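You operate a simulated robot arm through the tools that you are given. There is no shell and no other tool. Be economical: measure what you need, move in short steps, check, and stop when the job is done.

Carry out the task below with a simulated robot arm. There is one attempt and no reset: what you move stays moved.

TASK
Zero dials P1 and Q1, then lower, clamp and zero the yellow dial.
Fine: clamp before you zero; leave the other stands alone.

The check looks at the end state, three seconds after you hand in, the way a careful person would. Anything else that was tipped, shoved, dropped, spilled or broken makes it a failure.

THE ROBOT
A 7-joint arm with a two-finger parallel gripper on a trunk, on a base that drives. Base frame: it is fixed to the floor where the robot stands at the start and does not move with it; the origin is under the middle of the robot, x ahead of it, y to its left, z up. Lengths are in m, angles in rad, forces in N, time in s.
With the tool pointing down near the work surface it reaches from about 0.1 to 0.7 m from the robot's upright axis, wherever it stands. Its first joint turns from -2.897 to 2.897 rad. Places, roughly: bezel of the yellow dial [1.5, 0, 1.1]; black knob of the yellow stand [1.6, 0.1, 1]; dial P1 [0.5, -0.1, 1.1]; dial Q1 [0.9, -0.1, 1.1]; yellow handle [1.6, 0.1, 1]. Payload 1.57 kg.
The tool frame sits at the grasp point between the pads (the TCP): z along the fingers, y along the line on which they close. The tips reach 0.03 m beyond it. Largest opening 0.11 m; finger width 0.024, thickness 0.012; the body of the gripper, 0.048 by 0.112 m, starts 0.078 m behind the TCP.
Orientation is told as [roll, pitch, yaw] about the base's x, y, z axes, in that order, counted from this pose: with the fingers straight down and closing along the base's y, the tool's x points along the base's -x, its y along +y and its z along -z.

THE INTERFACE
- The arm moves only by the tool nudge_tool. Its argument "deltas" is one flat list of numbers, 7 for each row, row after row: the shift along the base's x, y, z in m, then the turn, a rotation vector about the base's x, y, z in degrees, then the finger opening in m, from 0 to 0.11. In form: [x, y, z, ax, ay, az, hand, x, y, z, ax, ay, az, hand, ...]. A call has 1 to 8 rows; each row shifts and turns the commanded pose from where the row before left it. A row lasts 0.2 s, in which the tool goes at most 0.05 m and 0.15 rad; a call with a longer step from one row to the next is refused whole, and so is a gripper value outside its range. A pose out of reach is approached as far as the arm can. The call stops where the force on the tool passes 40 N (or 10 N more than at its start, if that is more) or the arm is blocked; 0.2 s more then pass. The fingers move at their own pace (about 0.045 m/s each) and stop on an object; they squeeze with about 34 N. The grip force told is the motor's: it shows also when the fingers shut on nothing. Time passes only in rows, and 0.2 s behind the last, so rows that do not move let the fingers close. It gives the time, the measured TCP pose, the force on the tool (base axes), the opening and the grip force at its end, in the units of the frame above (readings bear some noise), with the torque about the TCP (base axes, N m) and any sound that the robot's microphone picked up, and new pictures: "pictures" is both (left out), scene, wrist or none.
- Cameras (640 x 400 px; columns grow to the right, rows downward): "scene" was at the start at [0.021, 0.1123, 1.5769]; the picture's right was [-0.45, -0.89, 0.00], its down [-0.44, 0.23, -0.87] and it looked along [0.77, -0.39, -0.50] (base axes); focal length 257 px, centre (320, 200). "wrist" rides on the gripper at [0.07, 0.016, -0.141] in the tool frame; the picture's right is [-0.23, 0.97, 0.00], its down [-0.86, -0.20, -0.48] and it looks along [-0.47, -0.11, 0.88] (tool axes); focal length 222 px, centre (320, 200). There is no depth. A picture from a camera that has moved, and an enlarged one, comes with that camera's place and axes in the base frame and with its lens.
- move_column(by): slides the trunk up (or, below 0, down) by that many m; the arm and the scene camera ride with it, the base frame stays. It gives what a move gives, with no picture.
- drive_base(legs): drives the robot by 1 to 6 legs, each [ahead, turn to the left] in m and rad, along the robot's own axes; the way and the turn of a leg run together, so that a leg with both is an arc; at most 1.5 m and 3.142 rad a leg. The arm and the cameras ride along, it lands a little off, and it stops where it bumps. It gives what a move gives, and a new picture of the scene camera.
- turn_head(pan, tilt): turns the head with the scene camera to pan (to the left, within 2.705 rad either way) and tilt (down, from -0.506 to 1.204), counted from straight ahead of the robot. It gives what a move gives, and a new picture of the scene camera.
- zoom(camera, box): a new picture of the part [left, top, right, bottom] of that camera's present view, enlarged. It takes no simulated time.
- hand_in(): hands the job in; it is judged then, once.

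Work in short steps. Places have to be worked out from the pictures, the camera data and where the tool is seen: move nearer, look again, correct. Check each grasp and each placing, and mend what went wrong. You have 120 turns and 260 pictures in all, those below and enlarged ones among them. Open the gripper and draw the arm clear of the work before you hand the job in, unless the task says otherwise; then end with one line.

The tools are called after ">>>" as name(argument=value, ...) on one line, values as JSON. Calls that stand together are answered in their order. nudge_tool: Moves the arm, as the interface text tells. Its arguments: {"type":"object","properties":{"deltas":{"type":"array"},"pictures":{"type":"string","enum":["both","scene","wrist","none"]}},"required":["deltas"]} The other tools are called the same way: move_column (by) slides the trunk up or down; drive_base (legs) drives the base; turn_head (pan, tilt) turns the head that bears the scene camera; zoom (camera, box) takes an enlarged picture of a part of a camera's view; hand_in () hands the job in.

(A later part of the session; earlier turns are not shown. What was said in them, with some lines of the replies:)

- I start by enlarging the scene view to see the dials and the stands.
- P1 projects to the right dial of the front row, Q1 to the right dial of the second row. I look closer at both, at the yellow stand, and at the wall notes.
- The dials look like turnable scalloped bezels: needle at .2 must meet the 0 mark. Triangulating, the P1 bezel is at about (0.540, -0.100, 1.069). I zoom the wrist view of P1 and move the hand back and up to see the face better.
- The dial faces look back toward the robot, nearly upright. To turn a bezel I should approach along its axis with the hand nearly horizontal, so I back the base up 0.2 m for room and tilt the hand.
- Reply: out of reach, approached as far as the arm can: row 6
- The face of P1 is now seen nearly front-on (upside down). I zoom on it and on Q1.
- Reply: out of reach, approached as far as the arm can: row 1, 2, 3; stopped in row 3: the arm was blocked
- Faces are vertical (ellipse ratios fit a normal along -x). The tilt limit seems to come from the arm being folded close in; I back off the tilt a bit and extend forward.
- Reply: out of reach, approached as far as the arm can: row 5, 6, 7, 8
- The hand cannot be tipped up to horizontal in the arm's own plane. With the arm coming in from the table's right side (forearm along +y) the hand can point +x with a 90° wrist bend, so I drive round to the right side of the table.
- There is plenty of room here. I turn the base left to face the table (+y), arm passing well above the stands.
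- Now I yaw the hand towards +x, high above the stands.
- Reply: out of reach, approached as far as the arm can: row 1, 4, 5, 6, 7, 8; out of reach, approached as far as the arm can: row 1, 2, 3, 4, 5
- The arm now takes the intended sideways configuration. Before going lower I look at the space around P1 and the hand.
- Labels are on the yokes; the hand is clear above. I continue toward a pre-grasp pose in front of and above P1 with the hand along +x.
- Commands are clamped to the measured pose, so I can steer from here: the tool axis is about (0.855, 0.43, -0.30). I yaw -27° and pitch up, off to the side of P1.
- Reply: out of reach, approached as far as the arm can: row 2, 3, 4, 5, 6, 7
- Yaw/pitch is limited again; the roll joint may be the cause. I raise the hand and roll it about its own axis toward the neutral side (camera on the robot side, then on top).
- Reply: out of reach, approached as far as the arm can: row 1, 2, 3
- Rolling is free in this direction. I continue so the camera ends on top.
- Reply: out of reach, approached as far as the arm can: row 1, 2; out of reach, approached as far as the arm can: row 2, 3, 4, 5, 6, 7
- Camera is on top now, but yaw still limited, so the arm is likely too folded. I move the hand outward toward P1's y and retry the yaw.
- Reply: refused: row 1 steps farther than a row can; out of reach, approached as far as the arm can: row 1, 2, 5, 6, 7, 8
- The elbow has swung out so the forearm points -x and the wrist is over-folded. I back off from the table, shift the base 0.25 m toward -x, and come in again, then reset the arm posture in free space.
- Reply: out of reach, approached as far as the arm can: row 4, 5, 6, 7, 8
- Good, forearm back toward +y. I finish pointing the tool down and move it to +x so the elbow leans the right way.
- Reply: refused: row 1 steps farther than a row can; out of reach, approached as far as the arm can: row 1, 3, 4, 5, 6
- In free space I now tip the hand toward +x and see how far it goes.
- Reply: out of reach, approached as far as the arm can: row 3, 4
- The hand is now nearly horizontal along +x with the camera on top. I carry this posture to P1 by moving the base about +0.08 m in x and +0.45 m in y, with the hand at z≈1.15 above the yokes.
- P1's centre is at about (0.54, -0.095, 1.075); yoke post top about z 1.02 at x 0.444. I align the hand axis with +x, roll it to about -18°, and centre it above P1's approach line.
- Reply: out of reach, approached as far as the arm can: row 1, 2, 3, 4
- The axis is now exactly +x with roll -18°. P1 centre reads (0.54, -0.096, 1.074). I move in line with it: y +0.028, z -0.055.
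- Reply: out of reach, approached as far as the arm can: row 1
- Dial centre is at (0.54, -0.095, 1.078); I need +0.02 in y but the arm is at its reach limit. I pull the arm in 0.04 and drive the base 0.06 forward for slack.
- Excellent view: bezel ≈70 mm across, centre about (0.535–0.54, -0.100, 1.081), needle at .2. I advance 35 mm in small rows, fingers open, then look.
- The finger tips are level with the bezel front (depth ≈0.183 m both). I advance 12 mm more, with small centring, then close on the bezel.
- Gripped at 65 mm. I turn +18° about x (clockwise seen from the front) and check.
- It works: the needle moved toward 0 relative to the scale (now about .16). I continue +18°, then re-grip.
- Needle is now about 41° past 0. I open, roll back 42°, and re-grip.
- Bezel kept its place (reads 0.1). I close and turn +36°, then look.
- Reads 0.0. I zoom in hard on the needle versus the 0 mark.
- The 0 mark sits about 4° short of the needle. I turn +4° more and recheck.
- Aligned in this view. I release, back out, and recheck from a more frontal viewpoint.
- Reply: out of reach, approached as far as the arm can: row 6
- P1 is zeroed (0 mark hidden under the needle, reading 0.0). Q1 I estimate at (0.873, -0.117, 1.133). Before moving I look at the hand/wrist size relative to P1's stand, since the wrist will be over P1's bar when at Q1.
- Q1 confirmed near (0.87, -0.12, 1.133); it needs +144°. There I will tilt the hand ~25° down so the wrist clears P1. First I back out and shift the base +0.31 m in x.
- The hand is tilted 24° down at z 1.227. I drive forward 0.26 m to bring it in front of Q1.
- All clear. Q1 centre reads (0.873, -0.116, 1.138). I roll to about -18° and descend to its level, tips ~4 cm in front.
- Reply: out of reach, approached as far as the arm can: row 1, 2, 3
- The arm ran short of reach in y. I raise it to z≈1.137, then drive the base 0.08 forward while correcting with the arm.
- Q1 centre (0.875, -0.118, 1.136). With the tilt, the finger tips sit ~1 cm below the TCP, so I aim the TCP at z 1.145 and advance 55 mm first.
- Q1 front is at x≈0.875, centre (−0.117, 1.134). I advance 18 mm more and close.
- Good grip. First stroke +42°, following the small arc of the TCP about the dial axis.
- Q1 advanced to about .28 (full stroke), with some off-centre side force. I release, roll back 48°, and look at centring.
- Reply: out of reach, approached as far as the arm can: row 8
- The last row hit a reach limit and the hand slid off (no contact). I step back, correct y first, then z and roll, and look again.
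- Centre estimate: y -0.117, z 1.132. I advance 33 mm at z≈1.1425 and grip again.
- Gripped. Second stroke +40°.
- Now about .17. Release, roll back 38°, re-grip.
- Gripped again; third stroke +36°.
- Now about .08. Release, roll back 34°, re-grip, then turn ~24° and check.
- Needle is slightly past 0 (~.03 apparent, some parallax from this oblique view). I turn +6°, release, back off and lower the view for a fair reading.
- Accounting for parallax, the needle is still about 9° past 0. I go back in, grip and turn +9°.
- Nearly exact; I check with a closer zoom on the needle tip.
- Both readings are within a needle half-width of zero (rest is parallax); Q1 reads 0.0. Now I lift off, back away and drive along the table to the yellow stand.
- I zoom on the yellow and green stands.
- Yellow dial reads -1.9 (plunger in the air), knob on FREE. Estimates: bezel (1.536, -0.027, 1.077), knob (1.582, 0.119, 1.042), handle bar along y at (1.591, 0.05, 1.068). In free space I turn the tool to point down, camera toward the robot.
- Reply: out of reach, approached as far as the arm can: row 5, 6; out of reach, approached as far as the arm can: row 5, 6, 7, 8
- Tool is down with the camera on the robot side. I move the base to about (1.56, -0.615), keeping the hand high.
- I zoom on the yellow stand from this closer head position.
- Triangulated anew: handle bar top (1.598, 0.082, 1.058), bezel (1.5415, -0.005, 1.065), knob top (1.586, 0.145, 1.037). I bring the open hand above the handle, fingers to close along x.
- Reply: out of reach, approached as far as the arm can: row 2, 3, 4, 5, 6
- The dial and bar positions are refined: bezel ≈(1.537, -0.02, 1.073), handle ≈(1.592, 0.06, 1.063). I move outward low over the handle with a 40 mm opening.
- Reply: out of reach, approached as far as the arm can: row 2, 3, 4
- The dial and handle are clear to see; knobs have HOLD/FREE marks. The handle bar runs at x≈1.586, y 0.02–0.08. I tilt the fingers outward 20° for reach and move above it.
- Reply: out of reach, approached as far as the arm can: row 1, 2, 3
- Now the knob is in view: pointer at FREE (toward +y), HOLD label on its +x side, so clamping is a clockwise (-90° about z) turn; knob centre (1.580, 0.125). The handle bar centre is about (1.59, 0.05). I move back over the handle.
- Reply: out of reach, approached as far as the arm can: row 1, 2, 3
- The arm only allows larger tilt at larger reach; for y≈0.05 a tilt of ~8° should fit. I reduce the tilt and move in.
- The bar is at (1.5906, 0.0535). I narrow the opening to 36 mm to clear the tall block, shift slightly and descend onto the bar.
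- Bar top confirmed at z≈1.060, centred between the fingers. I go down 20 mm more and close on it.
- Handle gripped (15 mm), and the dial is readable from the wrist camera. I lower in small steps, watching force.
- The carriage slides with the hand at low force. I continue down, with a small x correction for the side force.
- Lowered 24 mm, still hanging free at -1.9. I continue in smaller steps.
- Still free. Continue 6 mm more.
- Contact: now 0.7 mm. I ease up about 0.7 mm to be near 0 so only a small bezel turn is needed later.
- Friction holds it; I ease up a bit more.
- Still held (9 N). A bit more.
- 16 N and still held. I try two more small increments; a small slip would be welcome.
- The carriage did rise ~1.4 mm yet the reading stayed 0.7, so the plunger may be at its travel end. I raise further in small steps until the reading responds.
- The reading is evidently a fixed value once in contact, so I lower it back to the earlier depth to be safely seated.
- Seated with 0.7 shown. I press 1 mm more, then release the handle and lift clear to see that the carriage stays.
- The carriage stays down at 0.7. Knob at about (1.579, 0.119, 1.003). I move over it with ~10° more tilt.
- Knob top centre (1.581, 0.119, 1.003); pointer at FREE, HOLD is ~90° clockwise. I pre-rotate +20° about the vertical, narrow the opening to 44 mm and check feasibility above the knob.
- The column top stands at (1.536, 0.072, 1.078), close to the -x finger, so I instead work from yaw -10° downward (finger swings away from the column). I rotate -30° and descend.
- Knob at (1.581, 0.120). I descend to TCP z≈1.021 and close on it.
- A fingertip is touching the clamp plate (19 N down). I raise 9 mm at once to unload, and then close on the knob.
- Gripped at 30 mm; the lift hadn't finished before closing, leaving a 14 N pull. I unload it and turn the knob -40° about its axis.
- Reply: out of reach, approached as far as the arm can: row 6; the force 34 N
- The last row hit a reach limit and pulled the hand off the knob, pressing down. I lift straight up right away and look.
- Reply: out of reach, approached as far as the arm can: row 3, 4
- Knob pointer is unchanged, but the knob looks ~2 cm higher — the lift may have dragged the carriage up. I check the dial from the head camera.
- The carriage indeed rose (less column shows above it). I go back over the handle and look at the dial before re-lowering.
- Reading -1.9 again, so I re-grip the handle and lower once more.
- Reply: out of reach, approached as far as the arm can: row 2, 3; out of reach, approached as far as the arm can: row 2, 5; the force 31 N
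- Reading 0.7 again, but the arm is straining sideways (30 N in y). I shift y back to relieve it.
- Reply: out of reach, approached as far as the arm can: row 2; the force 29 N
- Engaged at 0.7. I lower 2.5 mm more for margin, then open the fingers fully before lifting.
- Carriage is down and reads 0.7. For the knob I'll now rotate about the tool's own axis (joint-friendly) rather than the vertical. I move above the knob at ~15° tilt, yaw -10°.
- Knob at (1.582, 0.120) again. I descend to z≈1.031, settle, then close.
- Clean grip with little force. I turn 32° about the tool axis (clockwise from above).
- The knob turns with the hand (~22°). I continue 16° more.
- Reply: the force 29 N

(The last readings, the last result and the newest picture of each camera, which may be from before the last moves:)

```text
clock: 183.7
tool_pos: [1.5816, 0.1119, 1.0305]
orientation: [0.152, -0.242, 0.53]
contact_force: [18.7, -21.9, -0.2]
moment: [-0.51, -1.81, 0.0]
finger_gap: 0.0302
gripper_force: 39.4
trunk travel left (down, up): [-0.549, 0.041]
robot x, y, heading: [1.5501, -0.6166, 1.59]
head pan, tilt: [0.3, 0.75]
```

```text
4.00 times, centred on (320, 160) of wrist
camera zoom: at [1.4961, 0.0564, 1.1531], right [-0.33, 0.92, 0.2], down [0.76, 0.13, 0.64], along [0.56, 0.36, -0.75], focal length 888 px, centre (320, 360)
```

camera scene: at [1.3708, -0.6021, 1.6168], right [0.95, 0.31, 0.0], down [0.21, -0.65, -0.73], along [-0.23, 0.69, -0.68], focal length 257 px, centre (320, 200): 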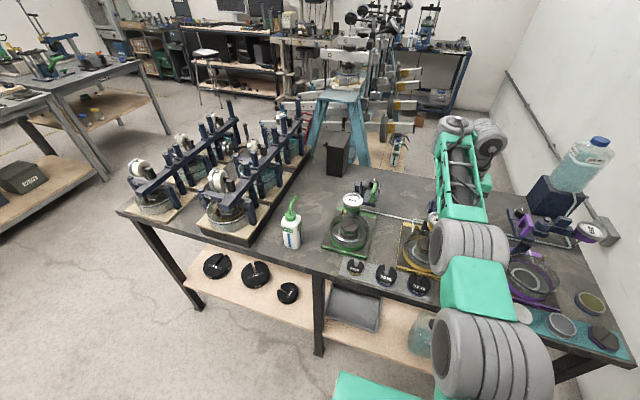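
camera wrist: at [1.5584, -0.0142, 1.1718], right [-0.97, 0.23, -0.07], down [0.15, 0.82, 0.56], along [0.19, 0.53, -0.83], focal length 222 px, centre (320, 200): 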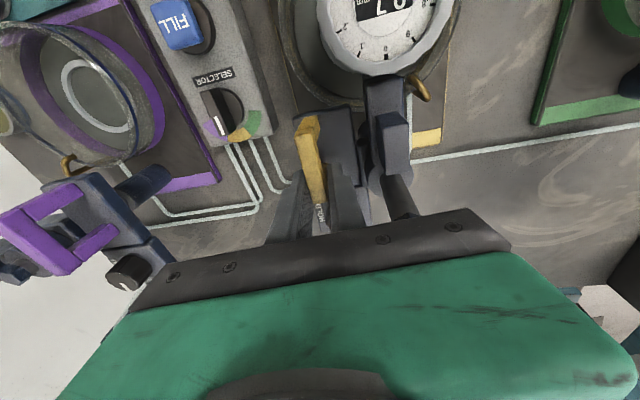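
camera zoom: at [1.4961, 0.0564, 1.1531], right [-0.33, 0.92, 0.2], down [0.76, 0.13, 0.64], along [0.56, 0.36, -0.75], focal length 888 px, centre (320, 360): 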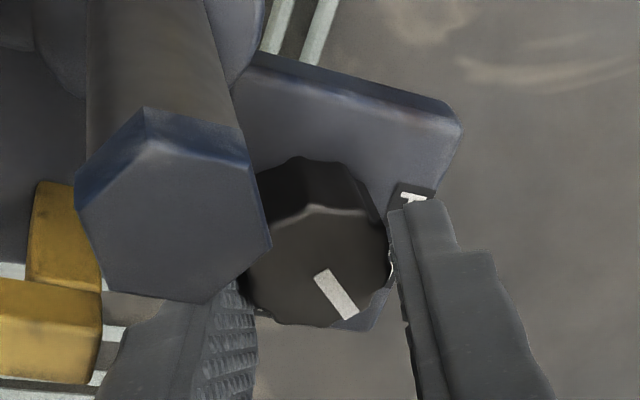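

The side force shows the finger is now near the handle leg. The knob has turned ~40°. I open slightly while shifting away from the handle, lift, roll back and re-grip.

>>> nudge_tool(deltas=[-0.0012, 0.002, 0, 0, 0, 0, 0.034, -0.0012, 0.002, 0, 0, 0, 0, 0.038, 0, 0, 0, 0, 0, 0, 0.038, 0, 0, 0.01, 0, 0, 0, 0.038, 0, 0, 0.02, 0, 0, 0, 0.038, 0, 0, 0.01, 0, 0, 0, 0.038], pictures="none")

>>> nudge_tool(deltas=[0, 0, 0, -1.07, -1.97, 7.69, 0.044, 0, 0, 0, -1.07, -1.97, 7.69, 0.044, 0, 0, 0, -1.07, -1.97, 7.69, 0.044, 0, 0, 0, -1.07, -1.97, 7.69, 0.044, 0, 0, 0, -1.07, -1.97, 7.69, 0.044, 0, 0, 0, -1.07, -1.97, 7.69, 0.044], pictures="none")

>>> zoom(camera="wrist", box=[200, 80, 440, 230])

```text
clock: 185.1
tool_pos: [1.5749, 0.1175, 1.0716]
orientation: [0.148, -0.242, 0.536]
contact_force: [-0.3, 0.3, 0.1]
moment: [-0.01, 0.0, 0.02]
finger_gap: 0.0378
gripper_force: 0.0
trunk travel left (down, up): [-0.549, 0.041]
robot x, y, heading: [1.5493, -0.6195, 1.588]
head pan, tilt: [0.3, 0.75]
```

```text
clock: 186.5
tool_pos: [1.5766, 0.1173, 1.0709]
orientation: [-0.087, -0.267, 1.405]
contact_force: [0.5, 0.5, -0.2]
moment: [-0.01, 0.0, -0.01]
finger_gap: 0.0439
gripper_force: 0.0
trunk travel left (down, up): [-0.549, 0.041]
robot x, y, heading: [1.5531, -0.614, 1.589]
head pan, tilt: [0.3, 0.75]
```

```text
2.67 times, centred on (320, 155) of wrist
camera zoom: at [1.5307, 0.0206, 1.1876], right [-0.92, 0.4, -0.02], down [0.27, 0.66, 0.7], along [0.29, 0.64, -0.71], focal length 592 px, centre (320, 320)
```

zoom: 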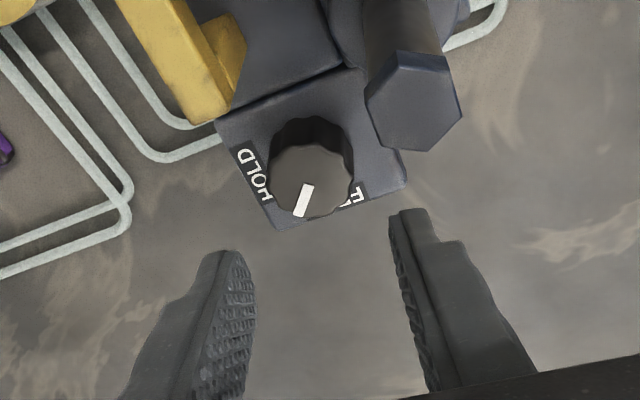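

The pointer moved ~45° toward HOLD, carriage height unchanged. Second stroke: descend, grip, turn.

>>> nudge_tool(deltas=[0.0025, -0.003, -0.013, 0, 0, 0, 0.044, 0, 0, -0.015, 0, 0, 0, 0.044, 0, 0, -0.012, 0, 0, 0, 0.044, 0, 0, 0, 0, 0, 0, 0.044, 0, 0, 0, 0, 0, 0, 0.036, 0, 0, 0, 0, 0, 0, 0.028, 0, 0, 0, 0, 0, 0, 0.018, 0, 0, 0, 0, 0, 0, 0.018], pictures="none")

>>> nudge_tool(deltas=[0, 0, 0, 1.07, 1.97, -7.69, 0.018, 0, 0, 0, 1.07, 1.97, -7.69, 0.018, 0, 0, 0, 1.07, 1.97, -7.69, 0.018, 0, 0, 0, 1.07, 1.97, -7.69, 0.018, 0, 0, 0, 1.07, 1.97, -7.69, 0.018, -0.0005, 0.001, 0, 1.07, 1.97, -7.69, 0.018], pictures="none")

>>> zoom(camera="wrist", box=[240, 110, 400, 210])

```text
clock: 188.3
tool_pos: [1.5787, 0.116, 1.0298]
orientation: [-0.084, -0.268, 1.404]
contact_force: [-0.8, 0.3, -2.9]
moment: [0.26, 0.45, -0.03]
finger_gap: 0.0309
gripper_force: 36.9
trunk travel left (down, up): [-0.549, 0.041]
robot x, y, heading: [1.5485, -0.6178, 1.594]
head pan, tilt: [0.3, 0.75]
```

```text
clock: 189.7
tool_pos: [1.5837, 0.1124, 1.031]
orientation: [0.149, -0.242, 0.528]
contact_force: [26.4, -29.4, 1.4]
moment: [-0.68, -1.99, 0.05]
finger_gap: 0.0305
gripper_force: 39.3
trunk travel left (down, up): [-0.549, 0.041]
robot x, y, heading: [1.5505, -0.6176, 1.584]
head pan, tilt: [0.3, 0.75]
```

```text
4.00 times, centred on (320, 160) of wrist
camera zoom: at [1.4972, 0.0574, 1.1534], right [-0.32, 0.93, 0.2], down [0.76, 0.13, 0.64], along [0.56, 0.35, -0.75], focal length 888 px, centre (320, 360)
```

zoom: 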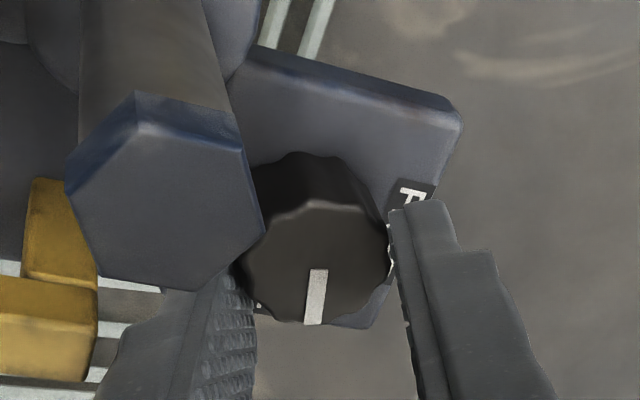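

Turned ~42° more. I release with the same gentle shift, lift, roll back and check the pointer.

>>> nudge_tool(deltas=[-0.0015, 0.002, 0, 0, 0, 0, 0.034, -0.0015, 0.002, 0, 0, 0, 0, 0.038, 0, 0, 0, 0, 0, 0, 0.038, 0, 0, 0.01, 0, 0, 0, 0.038, 0, 0, 0.02, 0, 0, 0, 0.038, 0, 0, 0.01, 0, 0, 0, 0.038], pictures="none")

>>> nudge_tool(deltas=[0, 0, 0, -1.07, -1.97, 7.69, 0.044, 0, 0, 0, -1.07, -1.97, 7.69, 0.044, 0, 0, 0, -1.07, -1.97, 7.69, 0.044, 0, 0, 0, -1.07, -1.97, 7.69, 0.044, 0, 0, 0, -1.07, -1.97, 7.69, 0.044, 0, 0, 0, -1.07, -1.97, 7.69, 0.044], pictures="none")

>>> zoom(camera="wrist", box=[240, 110, 400, 210])

```text
clock: 191.1
tool_pos: [1.5757, 0.1201, 1.0714]
orientation: [0.15, -0.242, 0.533]
contact_force: [-0.5, 0.2, 0.8]
moment: [0.02, 0.03, -0.03]
finger_gap: 0.0378
gripper_force: 0.0
trunk travel left (down, up): [-0.549, 0.041]
robot x, y, heading: [1.5533, -0.6174, 1.59]
head pan, tilt: [0.3, 0.75]
```

```text
clock: 192.5
tool_pos: [1.5765, 0.1202, 1.0714]
orientation: [-0.088, -0.267, 1.404]
contact_force: [-0.5, 0.0, 0.4]
moment: [0.01, 0.02, 0.01]
finger_gap: 0.044
gripper_force: 0.1
trunk travel left (down, up): [-0.549, 0.041]
robot x, y, heading: [1.5506, -0.6164, 1.585]
head pan, tilt: [0.3, 0.75]
```

```text
4.00 times, centred on (320, 160) of wrist
camera zoom: at [1.5303, 0.0228, 1.1871], right [-0.92, 0.4, -0.02], down [0.27, 0.66, 0.7], along [0.29, 0.64, -0.71], focal length 888 px, centre (320, 360)
```

zoom: 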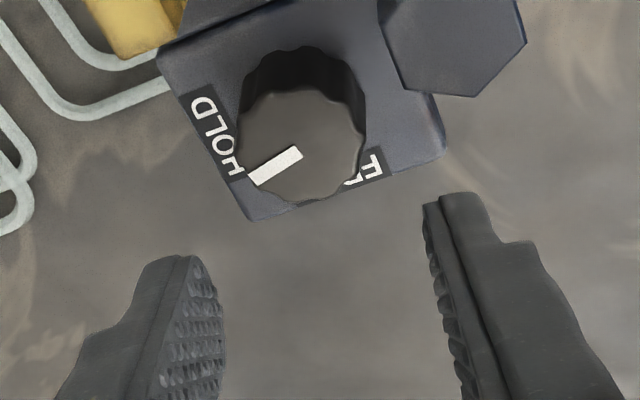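

The pointer now stands square to the HOLD edge (≈91° turned) – clamped. Now to the bezel: I lift, level the hand, and go above the dial with a wide opening.

>>> nudge_tool(deltas=[0, -0.005, 0.03, 0, 0, 4, 0.06, -0.005, -0.025, 0.02, -4, 0, 3, 0.07, -0.005, -0.025, 0.01, -4, 0, 3, 0.085, -0.01, -0.03, 0, -4, 0, 0, 0.085, -0.01, -0.03, 0, -3, 2, 0, 0.085, -0.01, -0.02, 0, 0, 3, 0, 0.085], pictures="wrist")

>>> zoom(camera="wrist", box=[200, 60, 440, 210])

```text
clock: 193.9
tool_pos: [1.5374, -0.0156, 1.1318]
orientation: [-0.006, -0.007, 1.576]
contact_force: [-0.3, 0.2, -0.1]
moment: [-0.01, -0.01, 0.01]
finger_gap: 0.0849
gripper_force: 0.0
trunk travel left (down, up): [-0.549, 0.041]
robot x, y, heading: [1.5496, -0.6172, 1.586]
head pan, tilt: [0.3, 0.75]
camera wrist: at [1.5202, -0.0862, 1.273], right [-0.97, 0.22, 0.0], down [0.19, 0.85, 0.49], along [0.11, 0.47, -0.87], focal length 222 px, centre (320, 200)
```

wrist: 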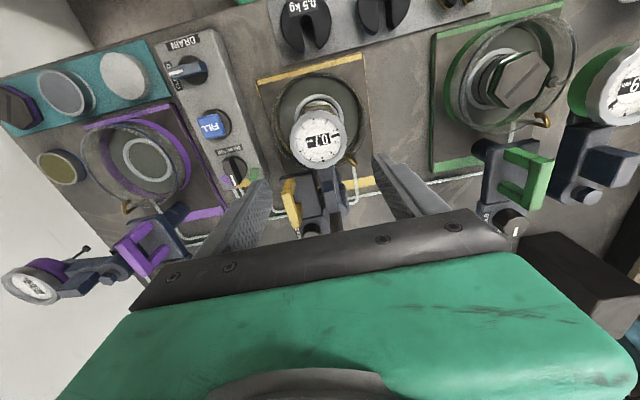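

```text
2.67 times, centred on (320, 135) of wrist
camera zoom: at [1.5202, -0.0862, 1.273], right [-0.97, 0.22, 0.0], down [0.19, 0.85, 0.49], along [0.11, 0.47, -0.87], focal length 592 px, centre (320, 373)
```

zoom: 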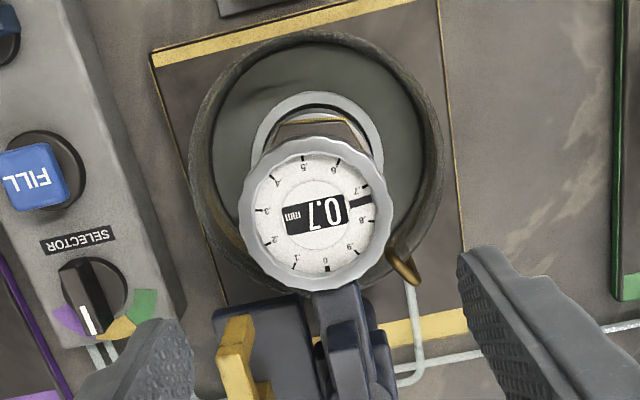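

Still 0.7 (needle at .73). Bezel centre ≈(1.537, -0.026, 1.02). I shift over it, yaw +20°, opening 80 mm, and come down to z 1.075 for a centring check.

>>> nudge_tool(deltas=[0, -0.01, 0, 0, 0, 7, 0.08, 0, 0, -0.02, 0, 0, 7, 0.08, 0, 0, -0.02, 0, 0, 6, 0.08, 0, 0, -0.017, 0, 0, 0, 0.08], pictures="none")

>>> zoom(camera="wrist", box=[200, 80, 440, 230])

```text
clock: 194.9
tool_pos: [1.5372, -0.0238, 1.0732]
orientation: [-0.004, -0.008, 1.928]
contact_force: [0.7, -0.6, 0.7]
moment: [-0.02, -0.01, 0.02]
finger_gap: 0.0801
gripper_force: 0.0
trunk travel left (down, up): [-0.549, 0.041]
robot x, y, heading: [1.5488, -0.6167, 1.591]
head pan, tilt: [0.3, 0.75]
```

```text
2.67 times, centred on (320, 155) of wrist
camera zoom: at [1.5443, -0.0966, 1.2151], right [-0.99, -0.13, 0.0], down [-0.11, 0.87, 0.49], along [-0.06, 0.48, -0.87], focal length 592 px, centre (320, 320)
```

zoom: 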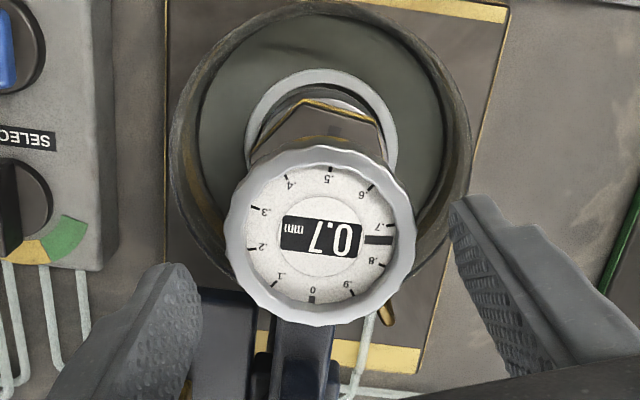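

Bezel centre (1.5353, -0.0237, 1.022). I descend, close on the bezel, and turn -32° as a first check.

>>> nudge_tool(deltas=[-0.0017, 0, -0.012, 0, 0, 0, 0.08, 0, 0, -0.012, 0, 0, 0, 0.08, 0, 0, -0.009, 0, 0, 0, 0.08, 0, 0, 0, 0, 0, 0, 0.08, 0, 0, 0, 0, 0, 0, 0.068, 0, 0, 0, 0, 0, 0, 0.058, 0, 0, 0, 0, 0, 0, 0.055], pictures="none")

>>> nudge_tool(deltas=[0, 0, 0, 0, 0, -8, 0.055, 0, 0, 0, 0, 0, -8, 0.055, 0, 0, 0, 0, 0, -8, 0.055, 0, 0, 0, 0, 0, -8, 0.055], pictures="none")

>>> zoom(camera="wrist", box=[200, 80, 440, 230])

```text
clock: 196.5
tool_pos: [1.536, -0.0238, 1.0415]
orientation: [-0.004, -0.004, 1.925]
contact_force: [3.5, 1.2, -1.0]
moment: [0.2, 0.01, 0.02]
finger_gap: 0.0592
gripper_force: 19.4
trunk travel left (down, up): [-0.549, 0.041]
robot x, y, heading: [1.547, -0.6206, 1.59]
head pan, tilt: [0.3, 0.75]
```

```text
clock: 197.5
tool_pos: [1.5382, -0.0239, 1.0391]
orientation: [-0.003, -0.006, 1.362]
contact_force: [21.2, 5.2, 1.8]
moment: [0.22, -0.9, 0.09]
finger_gap: 0.059
gripper_force: 45.2
trunk travel left (down, up): [-0.549, 0.041]
robot x, y, heading: [1.5487, -0.6138, 1.589]
head pan, tilt: [0.3, 0.75]
```

```text
2.67 times, centred on (320, 155) of wrist
camera zoom: at [1.5053, -0.0894, 1.1821], right [-0.91, 0.42, 0.0], down [0.37, 0.79, 0.48], along [0.21, 0.44, -0.87], focal length 592 px, centre (320, 320)
```

zoom: 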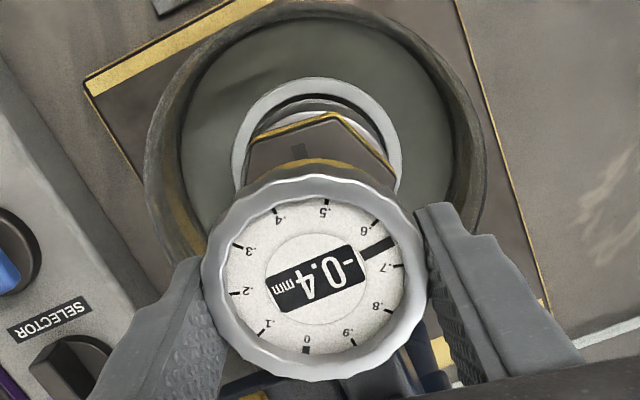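

The display jumped to -0.4 with the needle at .65 — perhaps from my side load (21 N). I open the fingers and re-read the dial unloaded.

>>> nudge_tool(deltas=[0, 0, 0, 0, 0, 0, 0.08, 0, 0, 0, 0, 0, 0, 0.08, 0, 0, 0, 0, 0, 0, 0.08], pictures="none")

>>> zoom(camera="wrist", box=[260, 130, 388, 210])

>>> zoom(camera="wrist", box=[200, 80, 440, 230])

```text
clock: 198.3
tool_pos: [1.5345, -0.025, 1.0406]
orientation: [-0.004, -0.005, 1.368]
contact_force: [0.4, 0.0, 0.1]
moment: [-0.02, 0.03, 0.03]
finger_gap: 0.0803
gripper_force: 0.1
trunk travel left (down, up): [-0.549, 0.041]
robot x, y, heading: [1.5496, -0.6158, 1.587]
head pan, tilt: [0.3, 0.75]
```

```text
5.00 times, centred on (324, 170) of wrist
camera zoom: at [1.5026, -0.0902, 1.1819], right [-0.91, 0.42, 0.0], down [0.37, 0.8, 0.48], along [0.21, 0.44, -0.88], focal length 1111 px, centre (300, 350)
```

zoom: 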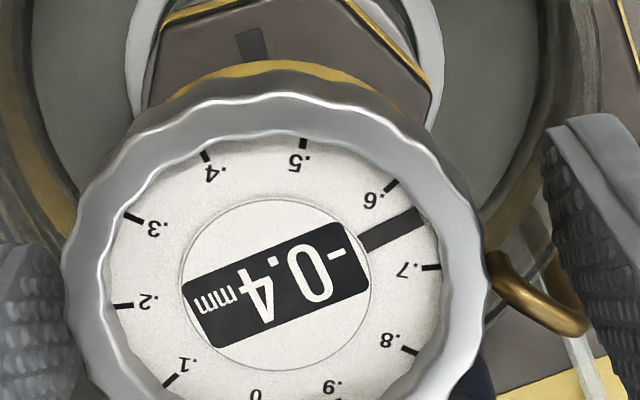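

```text
2.67 times, centred on (320, 155) of wrist
camera zoom: at [1.5026, -0.0902, 1.1819], right [-0.91, 0.42, 0.0], down [0.37, 0.8, 0.48], along [0.21, 0.44, -0.88], focal length 592 px, centre (320, 320)
```

zoom: 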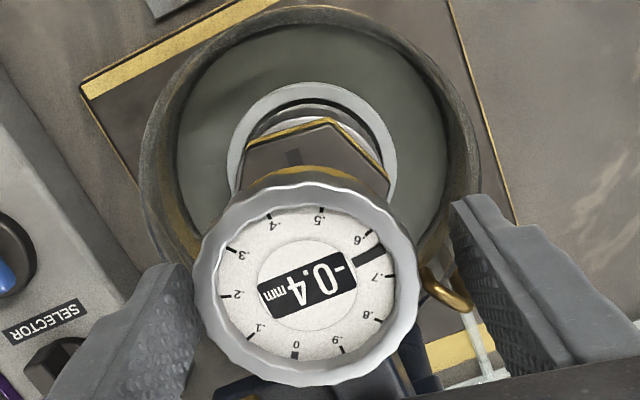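

Unloaded it reads -0.4 stably (needle .64), so turning counter-clockwise ~130° brings 0 to the needle. Bezel centre refined to x≈1.538. I roll back to yaw -45°, re-grip centred and turn +64°.

>>> nudge_tool(deltas=[0.0015, 0.0005, 0, 0, 0, -8, 0.08, 0.0015, 0.0005, 0, 0, 0, -8, 0.08, 0, 0, 0, 0, 0, -8, 0.08, 0, 0, 0, 0, 0, -8, 0.08, 0, 0, 0, 0, 0, 0, 0.068, 0, 0, 0, 0, 0, 0, 0.058, 0, 0, 0, 0, 0, 0, 0.05, 0, 0, 0, 0, 0, 0, 0.05], pictures="none")

>>> nudge_tool(deltas=[0, 0, 0, 0, 0, 8, 0.05, 0, 0, 0, 0, 0, 8, 0.05, 0, 0, 0, 0, 0, 8, 0.05, 0, 0, 0, 0, 0, 8, 0.05, 0, 0, 0, 0, 0, 8, 0.05], pictures="none")

>>> zoom(camera="wrist", box=[200, 80, 440, 230])

```text
clock: 200.1
tool_pos: [1.5396, -0.0262, 1.0401]
orientation: [-0.007, -0.006, 0.807]
contact_force: [14.1, -9.3, -0.4]
moment: [-0.03, -0.44, 0.07]
finger_gap: 0.0587
gripper_force: 24.0
trunk travel left (down, up): [-0.549, 0.041]
robot x, y, heading: [1.5497, -0.6145, 1.59]
head pan, tilt: [0.3, 0.75]
```

```text
clock: 201.3
tool_pos: [1.5342, -0.0228, 1.0396]
orientation: [-0.005, -0.006, 1.511]
contact_force: [-6.4, -2.5, -6.1]
moment: [-0.52, 0.69, -0.01]
finger_gap: 0.0584
gripper_force: 45.3
trunk travel left (down, up): [-0.549, 0.041]
robot x, y, heading: [1.5507, -0.6194, 1.594]
head pan, tilt: [0.3, 0.75]
```

```text
2.67 times, centred on (320, 155) of wrist
camera zoom: at [1.514, -0.0929, 1.1816], right [-0.96, 0.28, 0.0], down [0.25, 0.84, 0.48], along [0.14, 0.46, -0.88], focal length 592 px, centre (320, 320)
```

zoom: 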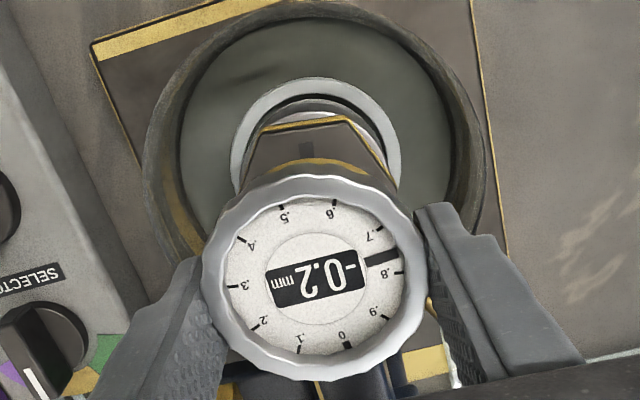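

It reads -0.2 now (needle ~.77), as expected. I continue +24°, release, roll back 64°, re-grip and turn +40°.

>>> nudge_tool(deltas=[0, 0, 0, 0, 0, 8, 0.05, 0, 0, 0, 0, 0, 8, 0.05, 0, 0, 0, 0, 0, 8, 0.05, 0, 0, 0, 0, 0, 0, 0.08, 0, 0, 0, 0, 0, 0, 0.08, 0, 0, 0, 0, 0, 0, 0.08], pictures="none")

>>> nudge_tool(deltas=[0, 0, 0, 0, 0, -8, 0.08, 0, 0, 0, 0, 0, -8, 0.08, 0, 0, 0, 0, 0, -8, 0.08, 0, 0, 0, 0, 0, -8, 0.08, 0, 0, 0, 0, 0, -8, 0.08, 0, 0, 0, 0, 0, -8, 0.08, 0, 0, 0, 0, 0, -8, 0.08, 0, 0, 0, 0, 0, 0, 0.08], pictures="none")

>>> zoom(camera="wrist", box=[200, 80, 440, 230])

```text
clock: 202.7
tool_pos: [1.5381, -0.0228, 1.0407]
orientation: [-0.008, -0.007, 1.927]
contact_force: [0.6, -0.7, 0.0]
moment: [0.01, 0.0, -0.02]
finger_gap: 0.0803
gripper_force: 0.1
trunk travel left (down, up): [-0.549, 0.041]
robot x, y, heading: [1.5525, -0.6152, 1.592]
head pan, tilt: [0.3, 0.75]
```

```text
clock: 204.5
tool_pos: [1.538, -0.0243, 1.0408]
orientation: [-0.005, -0.007, 0.948]
contact_force: [0.1, 0.5, 0.5]
moment: [0.0, 0.01, -0.01]
finger_gap: 0.0799
gripper_force: 0.1
trunk travel left (down, up): [-0.549, 0.041]
robot x, y, heading: [1.5517, -0.6228, 1.591]
head pan, tilt: [0.3, 0.75]
```

```text
2.67 times, centred on (320, 155) of wrist
camera zoom: at [1.4818, -0.0708, 1.1822], right [-0.66, 0.75, 0.0], down [0.66, 0.58, 0.48], along [0.37, 0.32, -0.87], focal length 592 px, centre (320, 320)
```

zoom: 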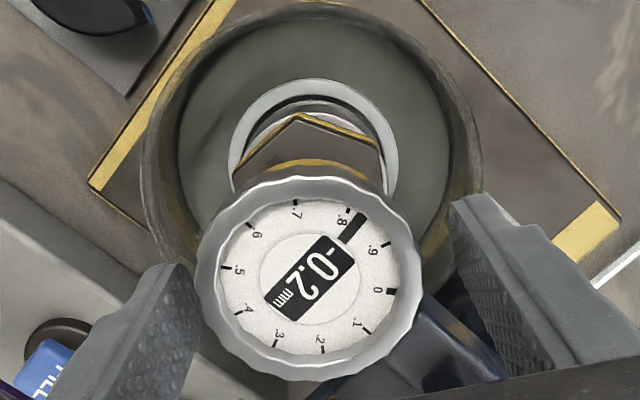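

Needle ~.835; ~58° remain. I close (centring +1 mm in x) and turn +54°, then look.

>>> nudge_tool(deltas=[0.001, -0.0005, 0, 0, 0, 0, 0.068, 0, 0, 0, 0, 0, 0, 0.058, 0, 0, 0, 0, 0, 0, 0.05, 0, 0, 0, 0, 0, 0, 0.05], pictures="none")

>>> nudge_tool(deltas=[0, 0, 0, 0, 0, 8, 0.05, 0, 0, 0, 0, 0, 8, 0.05, 0, 0, 0, 0, 0, 8, 0.05, 0, 0, 0, 0, 0, 8, 0.05, 0, 0, 0, 0, 0, 8, 0.05, 0, 0, 0, 0, 0, 8, 0.05, 0, 0, 0, 0, 0, 6, 0.05, 0, 0, 0, 0, 0, 0, 0.05], pictures="none")

>>> zoom(camera="wrist", box=[260, 130, 388, 210])

```text
clock: 205.5
tool_pos: [1.5391, -0.0243, 1.0413]
orientation: [-0.006, -0.004, 0.948]
contact_force: [2.4, -2.1, -2.0]
moment: [0.08, -0.1, 0.0]
finger_gap: 0.0593
gripper_force: 30.5
trunk travel left (down, up): [-0.549, 0.041]
robot x, y, heading: [1.5485, -0.6148, 1.587]
head pan, tilt: [0.3, 0.75]
```

```text
clock: 207.3
tool_pos: [1.535, -0.0239, 1.0409]
orientation: [-0.006, -0.006, 1.896]
contact_force: [-29.3, 2.0, -3.2]
moment: [0.74, 0.48, -0.17]
finger_gap: 0.0593
gripper_force: 44.6
trunk travel left (down, up): [-0.549, 0.041]
robot x, y, heading: [1.5517, -0.6163, 1.591]
head pan, tilt: [0.3, 0.75]
```

```text
5.00 times, centred on (324, 170) of wrist
camera zoom: at [1.5404, -0.096, 1.1821], right [-1.0, -0.09, -0.01], down [-0.09, 0.87, 0.48], along [-0.04, 0.48, -0.87], focal length 1111 px, centre (300, 350)
```

zoom: 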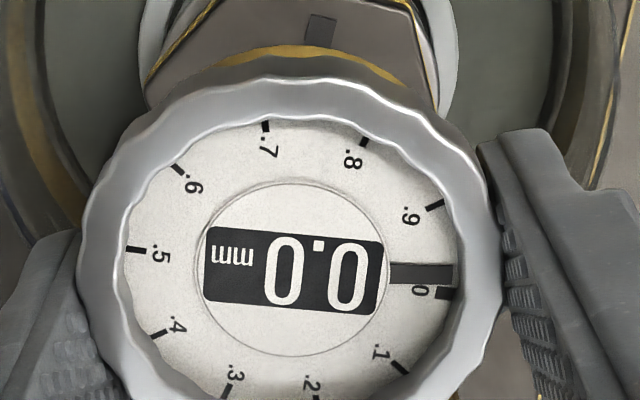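

Reads 0.0, with the 0 mark ~8° short of the needle. I release, roll back 30°, re-grip, turn +8° and release to read it unloaded.

>>> nudge_tool(deltas=[0, 0, 0, 0, 0, 0, 0.08, 0, 0, 0, 0, 0, 0, 0.08, 0, 0, 0, 0, 0, -8, 0.08, 0, 0, 0, 0, 0, -8, 0.08, 0, 0, 0, 0, 0, -8, 0.08, 0, 0, 0, 0, 0, -6, 0.07, 0, 0, 0, 0, 0, 0, 0.06, 0, 0, 0, 0, 0, 0, 0.05], pictures="none")

>>> zoom(camera="wrist", box=[260, 130, 388, 210])

>>> nudge_tool(deltas=[0, 0, 0, 0, 0, 0, 0.05, 0, 0, 0, 0, 0, 4, 0.05, 0, 0, 0, 0, 0, 4, 0.05, 0, 0, 0, 0, 0, 0, 0.05], pictures="none")

>>> zoom(camera="wrist", box=[260, 130, 388, 210])

```text
clock: 209.1
tool_pos: [1.5372, -0.0231, 1.04]
orientation: [-0.005, -0.007, 1.369]
contact_force: [-2.3, 0.9, -0.3]
moment: [0.05, 0.21, -0.02]
finger_gap: 0.0581
gripper_force: 19.1
trunk travel left (down, up): [-0.549, 0.041]
robot x, y, heading: [1.5525, -0.6166, 1.588]
head pan, tilt: [0.3, 0.75]
```

```text
5.00 times, centred on (324, 170) of wrist
camera zoom: at [1.5061, -0.0894, 1.1821], right [-0.91, 0.42, 0.0], down [0.36, 0.8, 0.48], along [0.21, 0.44, -0.87], focal length 1111 px, centre (300, 350)
```

zoom: 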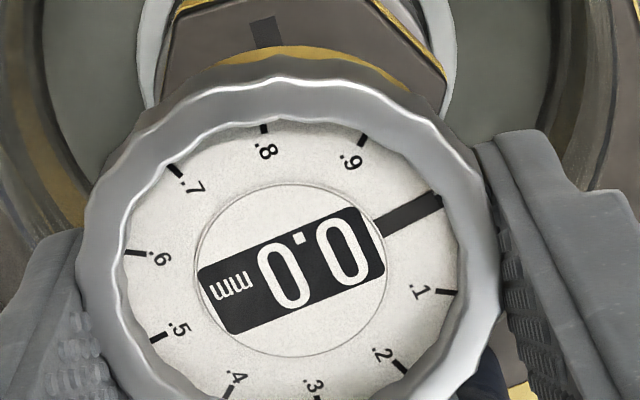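

```text
clock: 210.1
tool_pos: [1.5367, -0.023, 1.0414]
orientation: [-0.005, -0.005, 1.511]
contact_force: [-8.5, 1.9, -2.0]
moment: [0.34, 0.7, 0.0]
finger_gap: 0.0575
gripper_force: 44.9
trunk travel left (down, up): [-0.549, 0.041]
robot x, y, heading: [1.5479, -0.6179, 1.591]
head pan, tilt: [0.3, 0.75]
```

```text
5.00 times, centred on (324, 170) of wrist
camera zoom: at [1.5149, -0.093, 1.182], right [-0.96, 0.29, 0.0], down [0.25, 0.84, 0.48], along [0.14, 0.46, -0.87], focal length 1111 px, centre (300, 350)
```

zoom: 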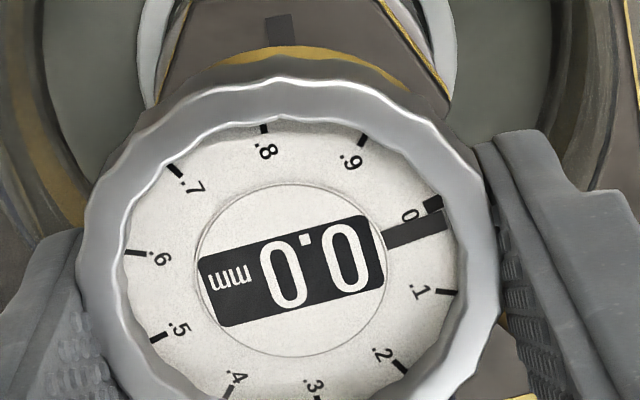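

Before this turn the 0 mark was already exactly under the needle; I overshot by 8°. I turn back -8° and check while gripped, then release and check.

>>> nudge_tool(deltas=[0, 0, 0, 0, 0, -4, 0.05, 0, 0, 0, 0, 0, -4, 0.05, 0, 0, 0, 0, 0, 0, 0.05], pictures="none")

>>> zoom(camera="wrist", box=[260, 130, 388, 210])

>>> nudge_tool(deltas=[0, 0, 0, 0, 0, 0, 0.08, 0, 0, 0, 0, 0, 0, 0.08, 0, 0, 0.0, 0, 0, 0, 0.08], pictures="none")

>>> zoom(camera="wrist", box=[260, 130, 388, 210])

```text
clock: 210.9
tool_pos: [1.5376, -0.0236, 1.0406]
orientation: [-0.004, -0.005, 1.367]
contact_force: [-6.6, 1.8, -1.1]
moment: [0.34, 0.17, -0.03]
finger_gap: 0.0577
gripper_force: 44.8
trunk travel left (down, up): [-0.549, 0.041]
robot x, y, heading: [1.553, -0.6178, 1.585]
head pan, tilt: [0.3, 0.75]
```

```text
5.00 times, centred on (324, 170) of wrist
camera zoom: at [1.5059, -0.0893, 1.1819], right [-0.91, 0.42, 0.0], down [0.37, 0.79, 0.48], along [0.21, 0.44, -0.87], focal length 1111 px, centre (300, 350)
```

zoom: 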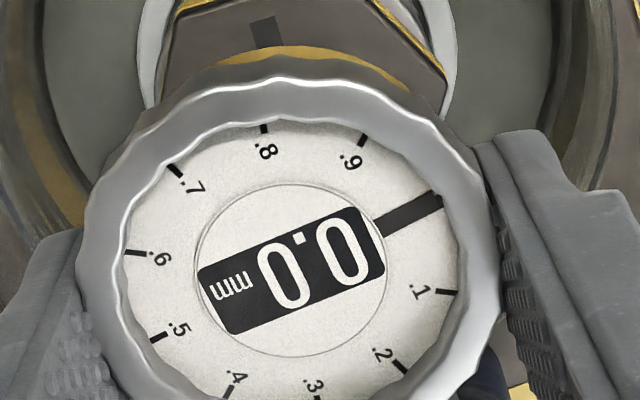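

```text
clock: 211.7
tool_pos: [1.5396, -0.0246, 1.0408]
orientation: [-0.005, -0.005, 1.367]
contact_force: [-0.5, 0.1, -0.2]
moment: [0.0, -0.01, -0.02]
finger_gap: 0.0797
gripper_force: 0.0
trunk travel left (down, up): [-0.549, 0.041]
robot x, y, heading: [1.5486, -0.6151, 1.587]
head pan, tilt: [0.3, 0.75]
```

```text
5.00 times, centred on (324, 170) of wrist
camera zoom: at [1.5071, -0.0897, 1.1821], right [-0.91, 0.42, 0.0], down [0.37, 0.79, 0.48], along [0.21, 0.44, -0.87], focal length 1111 px, centre (300, 350)
```

zoom: 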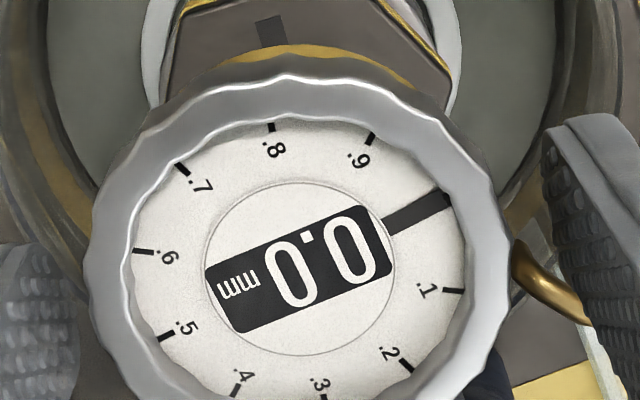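

Zero mark is under the needle, 0.0 unloaded. I lift straight up and inspect the dial, knob and stand from above.

>>> nudge_tool(deltas=[0, 0, 0.015, 0, 0, 0, 0.08, 0, 0, 0.03, 0, 0, 3, 0.08, 0, 0, 0.04, 0, 0, 5, 0.08, 0, -0.03, 0.02, 0, 0, 4, 0.08, 0, -0.04, 0.01, 0, 0, 0, 0.08], pictures="both")

>>> zoom(camera="wrist", box=[200, 80, 440, 230])

>>> zoom(camera="scene", box=[390, 180, 486, 240])

```text
clock: 212.9
tool_pos: [1.5373, -0.0946, 1.1553]
orientation: [-0.003, -0.008, 1.578]
contact_force: [-0.2, -0.5, 0.2]
moment: [0.03, 0.02, -0.02]
finger_gap: 0.0802
gripper_force: 0.1
trunk travel left (down, up): [-0.549, 0.041]
robot x, y, heading: [1.5503, -0.6178, 1.589]
head pan, tilt: [0.3, 0.75]
camera scene: at [1.3714, -0.6033, 1.6169], right [0.95, 0.31, 0.0], down [0.21, -0.65, -0.73], along [-0.23, 0.69, -0.68], focal length 257 px, centre (320, 200)
camera wrist: at [1.5211, -0.165, 1.2976], right [-0.98, 0.22, 0.0], down [0.19, 0.85, 0.48], along [0.11, 0.47, -0.87], focal length 222 px, centre (320, 200)
```

scene: 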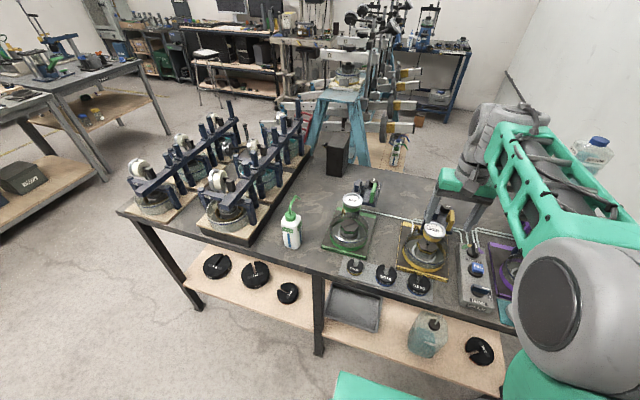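
wrist: 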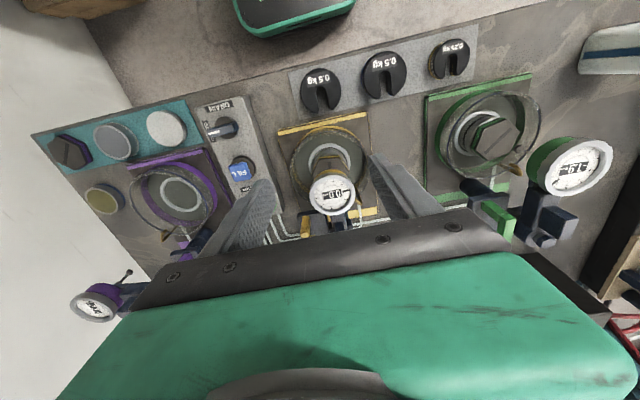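

```text
2.67 times, centred on (320, 155) of wrist
camera zoom: at [1.5211, -0.165, 1.2976], right [-0.98, 0.22, 0.0], down [0.19, 0.85, 0.48], along [0.11, 0.47, -0.87], focal length 592 px, centre (320, 320)
```

zoom: 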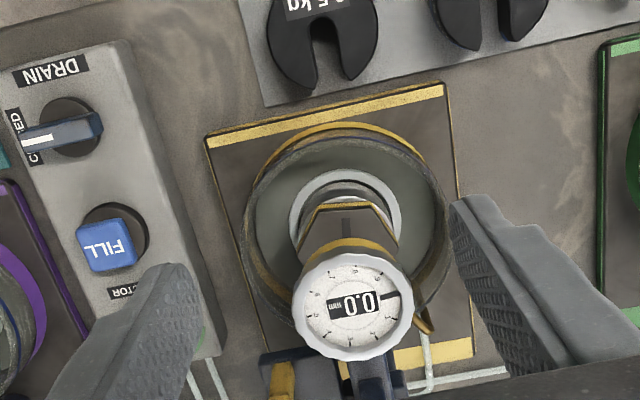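

```text
6.67 times, centred on (438, 210) of scene
camera zoom: at [1.3714, -0.6033, 1.6169], right [0.95, 0.31, 0.0], down [0.21, -0.65, -0.73], along [-0.23, 0.69, -0.68], focal length 1713 px, centre (-467, 133)
```

zoom: 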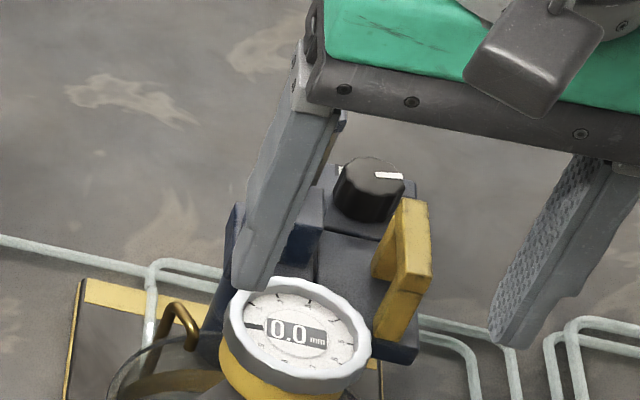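

Yellow reads 0.0, knob pointer at HOLD, carriage down. I open, drive back clear of the table and take a last look at P1 and Q1.

>>> nudge_tool(deltas=[0, -0.02, 0.03, 0, 0, 0, 0.11, 0, -0.03, 0.02, 0, 0, 0, 0.11], pictures="none")

>>> drive_base(legs=[[-0.4, 0]])

>>> turn_head(pan=0.75, tilt=0.55)

>>> zoom(camera="scene", box=[180, 150, 480, 338])

```text
clock: 213.5
tool_pos: [1.5384, -0.1457, 1.206]
orientation: [-0.003, -0.009, 1.576]
contact_force: [0.0, -0.2, 1.1]
moment: [0.0, 0.01, 0.03]
finger_gap: 0.1101
gripper_force: 0.0
trunk travel left (down, up): [-0.549, 0.041]
robot x, y, heading: [1.5501, -0.6183, 1.592]
head pan, tilt: [0.3, 0.75]
```

```text
clock: 216.0
tool_pos: [1.5456, -0.5441, 1.2054]
orientation: [-0.003, -0.007, 1.579]
contact_force: [1.4, 0.1, 1.5]
moment: [0.05, -0.03, 0.0]
finger_gap: 0.1102
gripper_force: 0.1
trunk travel left (down, up): [-0.549, 0.041]
robot x, y, heading: [1.5583, -1.0134, 1.588]
head pan, tilt: [0.3, 0.75]
camera scene: at [1.3785, -1.0017, 1.6169], right [0.95, 0.31, 0.0], down [0.21, -0.65, -0.73], along [-0.23, 0.69, -0.68], focal length 257 px, centre (320, 200)
```

scene: 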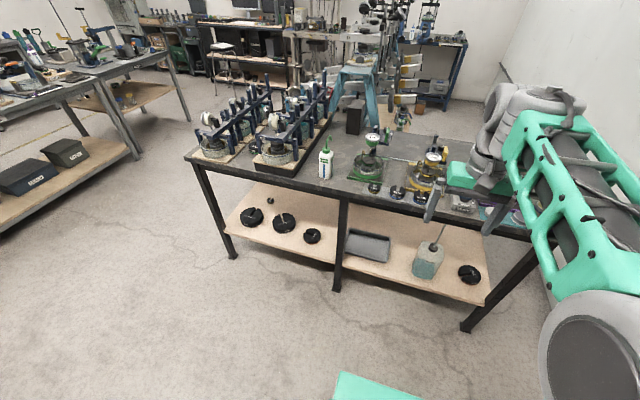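

```text
clock: 216.9
tool_pos: [1.5457, -0.5431, 1.2056]
orientation: [-0.004, -0.004, 1.579]
contact_force: [0.5, 0.6, 0.3]
moment: [0.02, 0.01, 0.0]
finger_gap: 0.11
gripper_force: 0.1
trunk travel left (down, up): [-0.549, 0.041]
robot x, y, heading: [1.5568, -1.0178, 1.593]
head pan, tilt: [0.75, 0.55]
camera scene: at [1.3421, -1.0153, 1.6343], right [0.72, 0.69, 0.0], down [0.36, -0.38, -0.85], along [-0.59, 0.61, -0.52], focal length 257 px, centre (320, 200)
```

scene: 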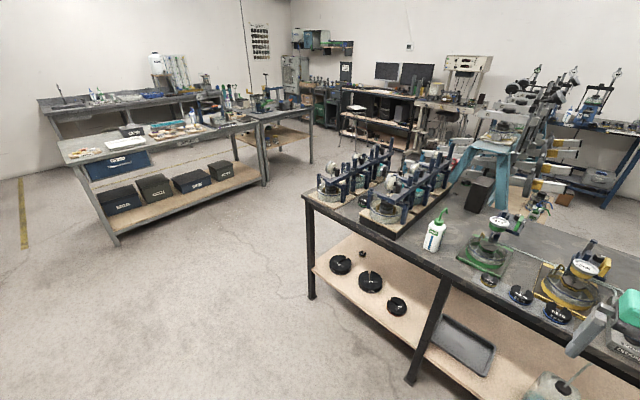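

```text
2.13 times, centred on (330, 244) of scene
camera zoom: at [1.3421, -1.0153, 1.6343], right [0.72, 0.69, 0.0], down [0.36, -0.38, -0.85], along [-0.59, 0.61, -0.52], focal length 547 px, centre (299, 106)
```

zoom: 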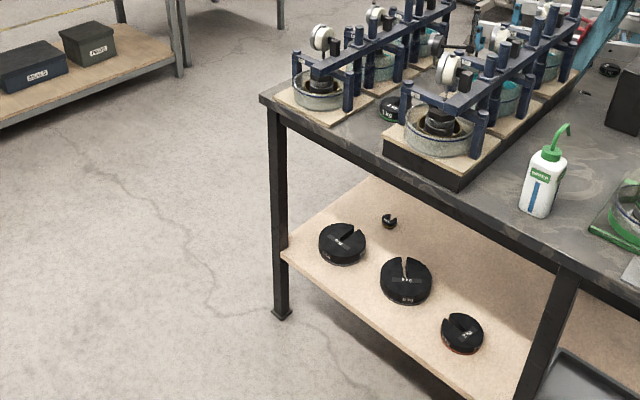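

Everything stands in place, the stands are undisturbed, and the arm is clear with the gripper open. I hand in.

>>> hand_in()

```text
The job is handed in.
```

I zeroed dials P1 and Q1, then lowered the yellow dial, clamped it at HOLD and zeroed its bezel. All three dials last read 0.0, I left the other stands alone, and the arm is clear of the work.
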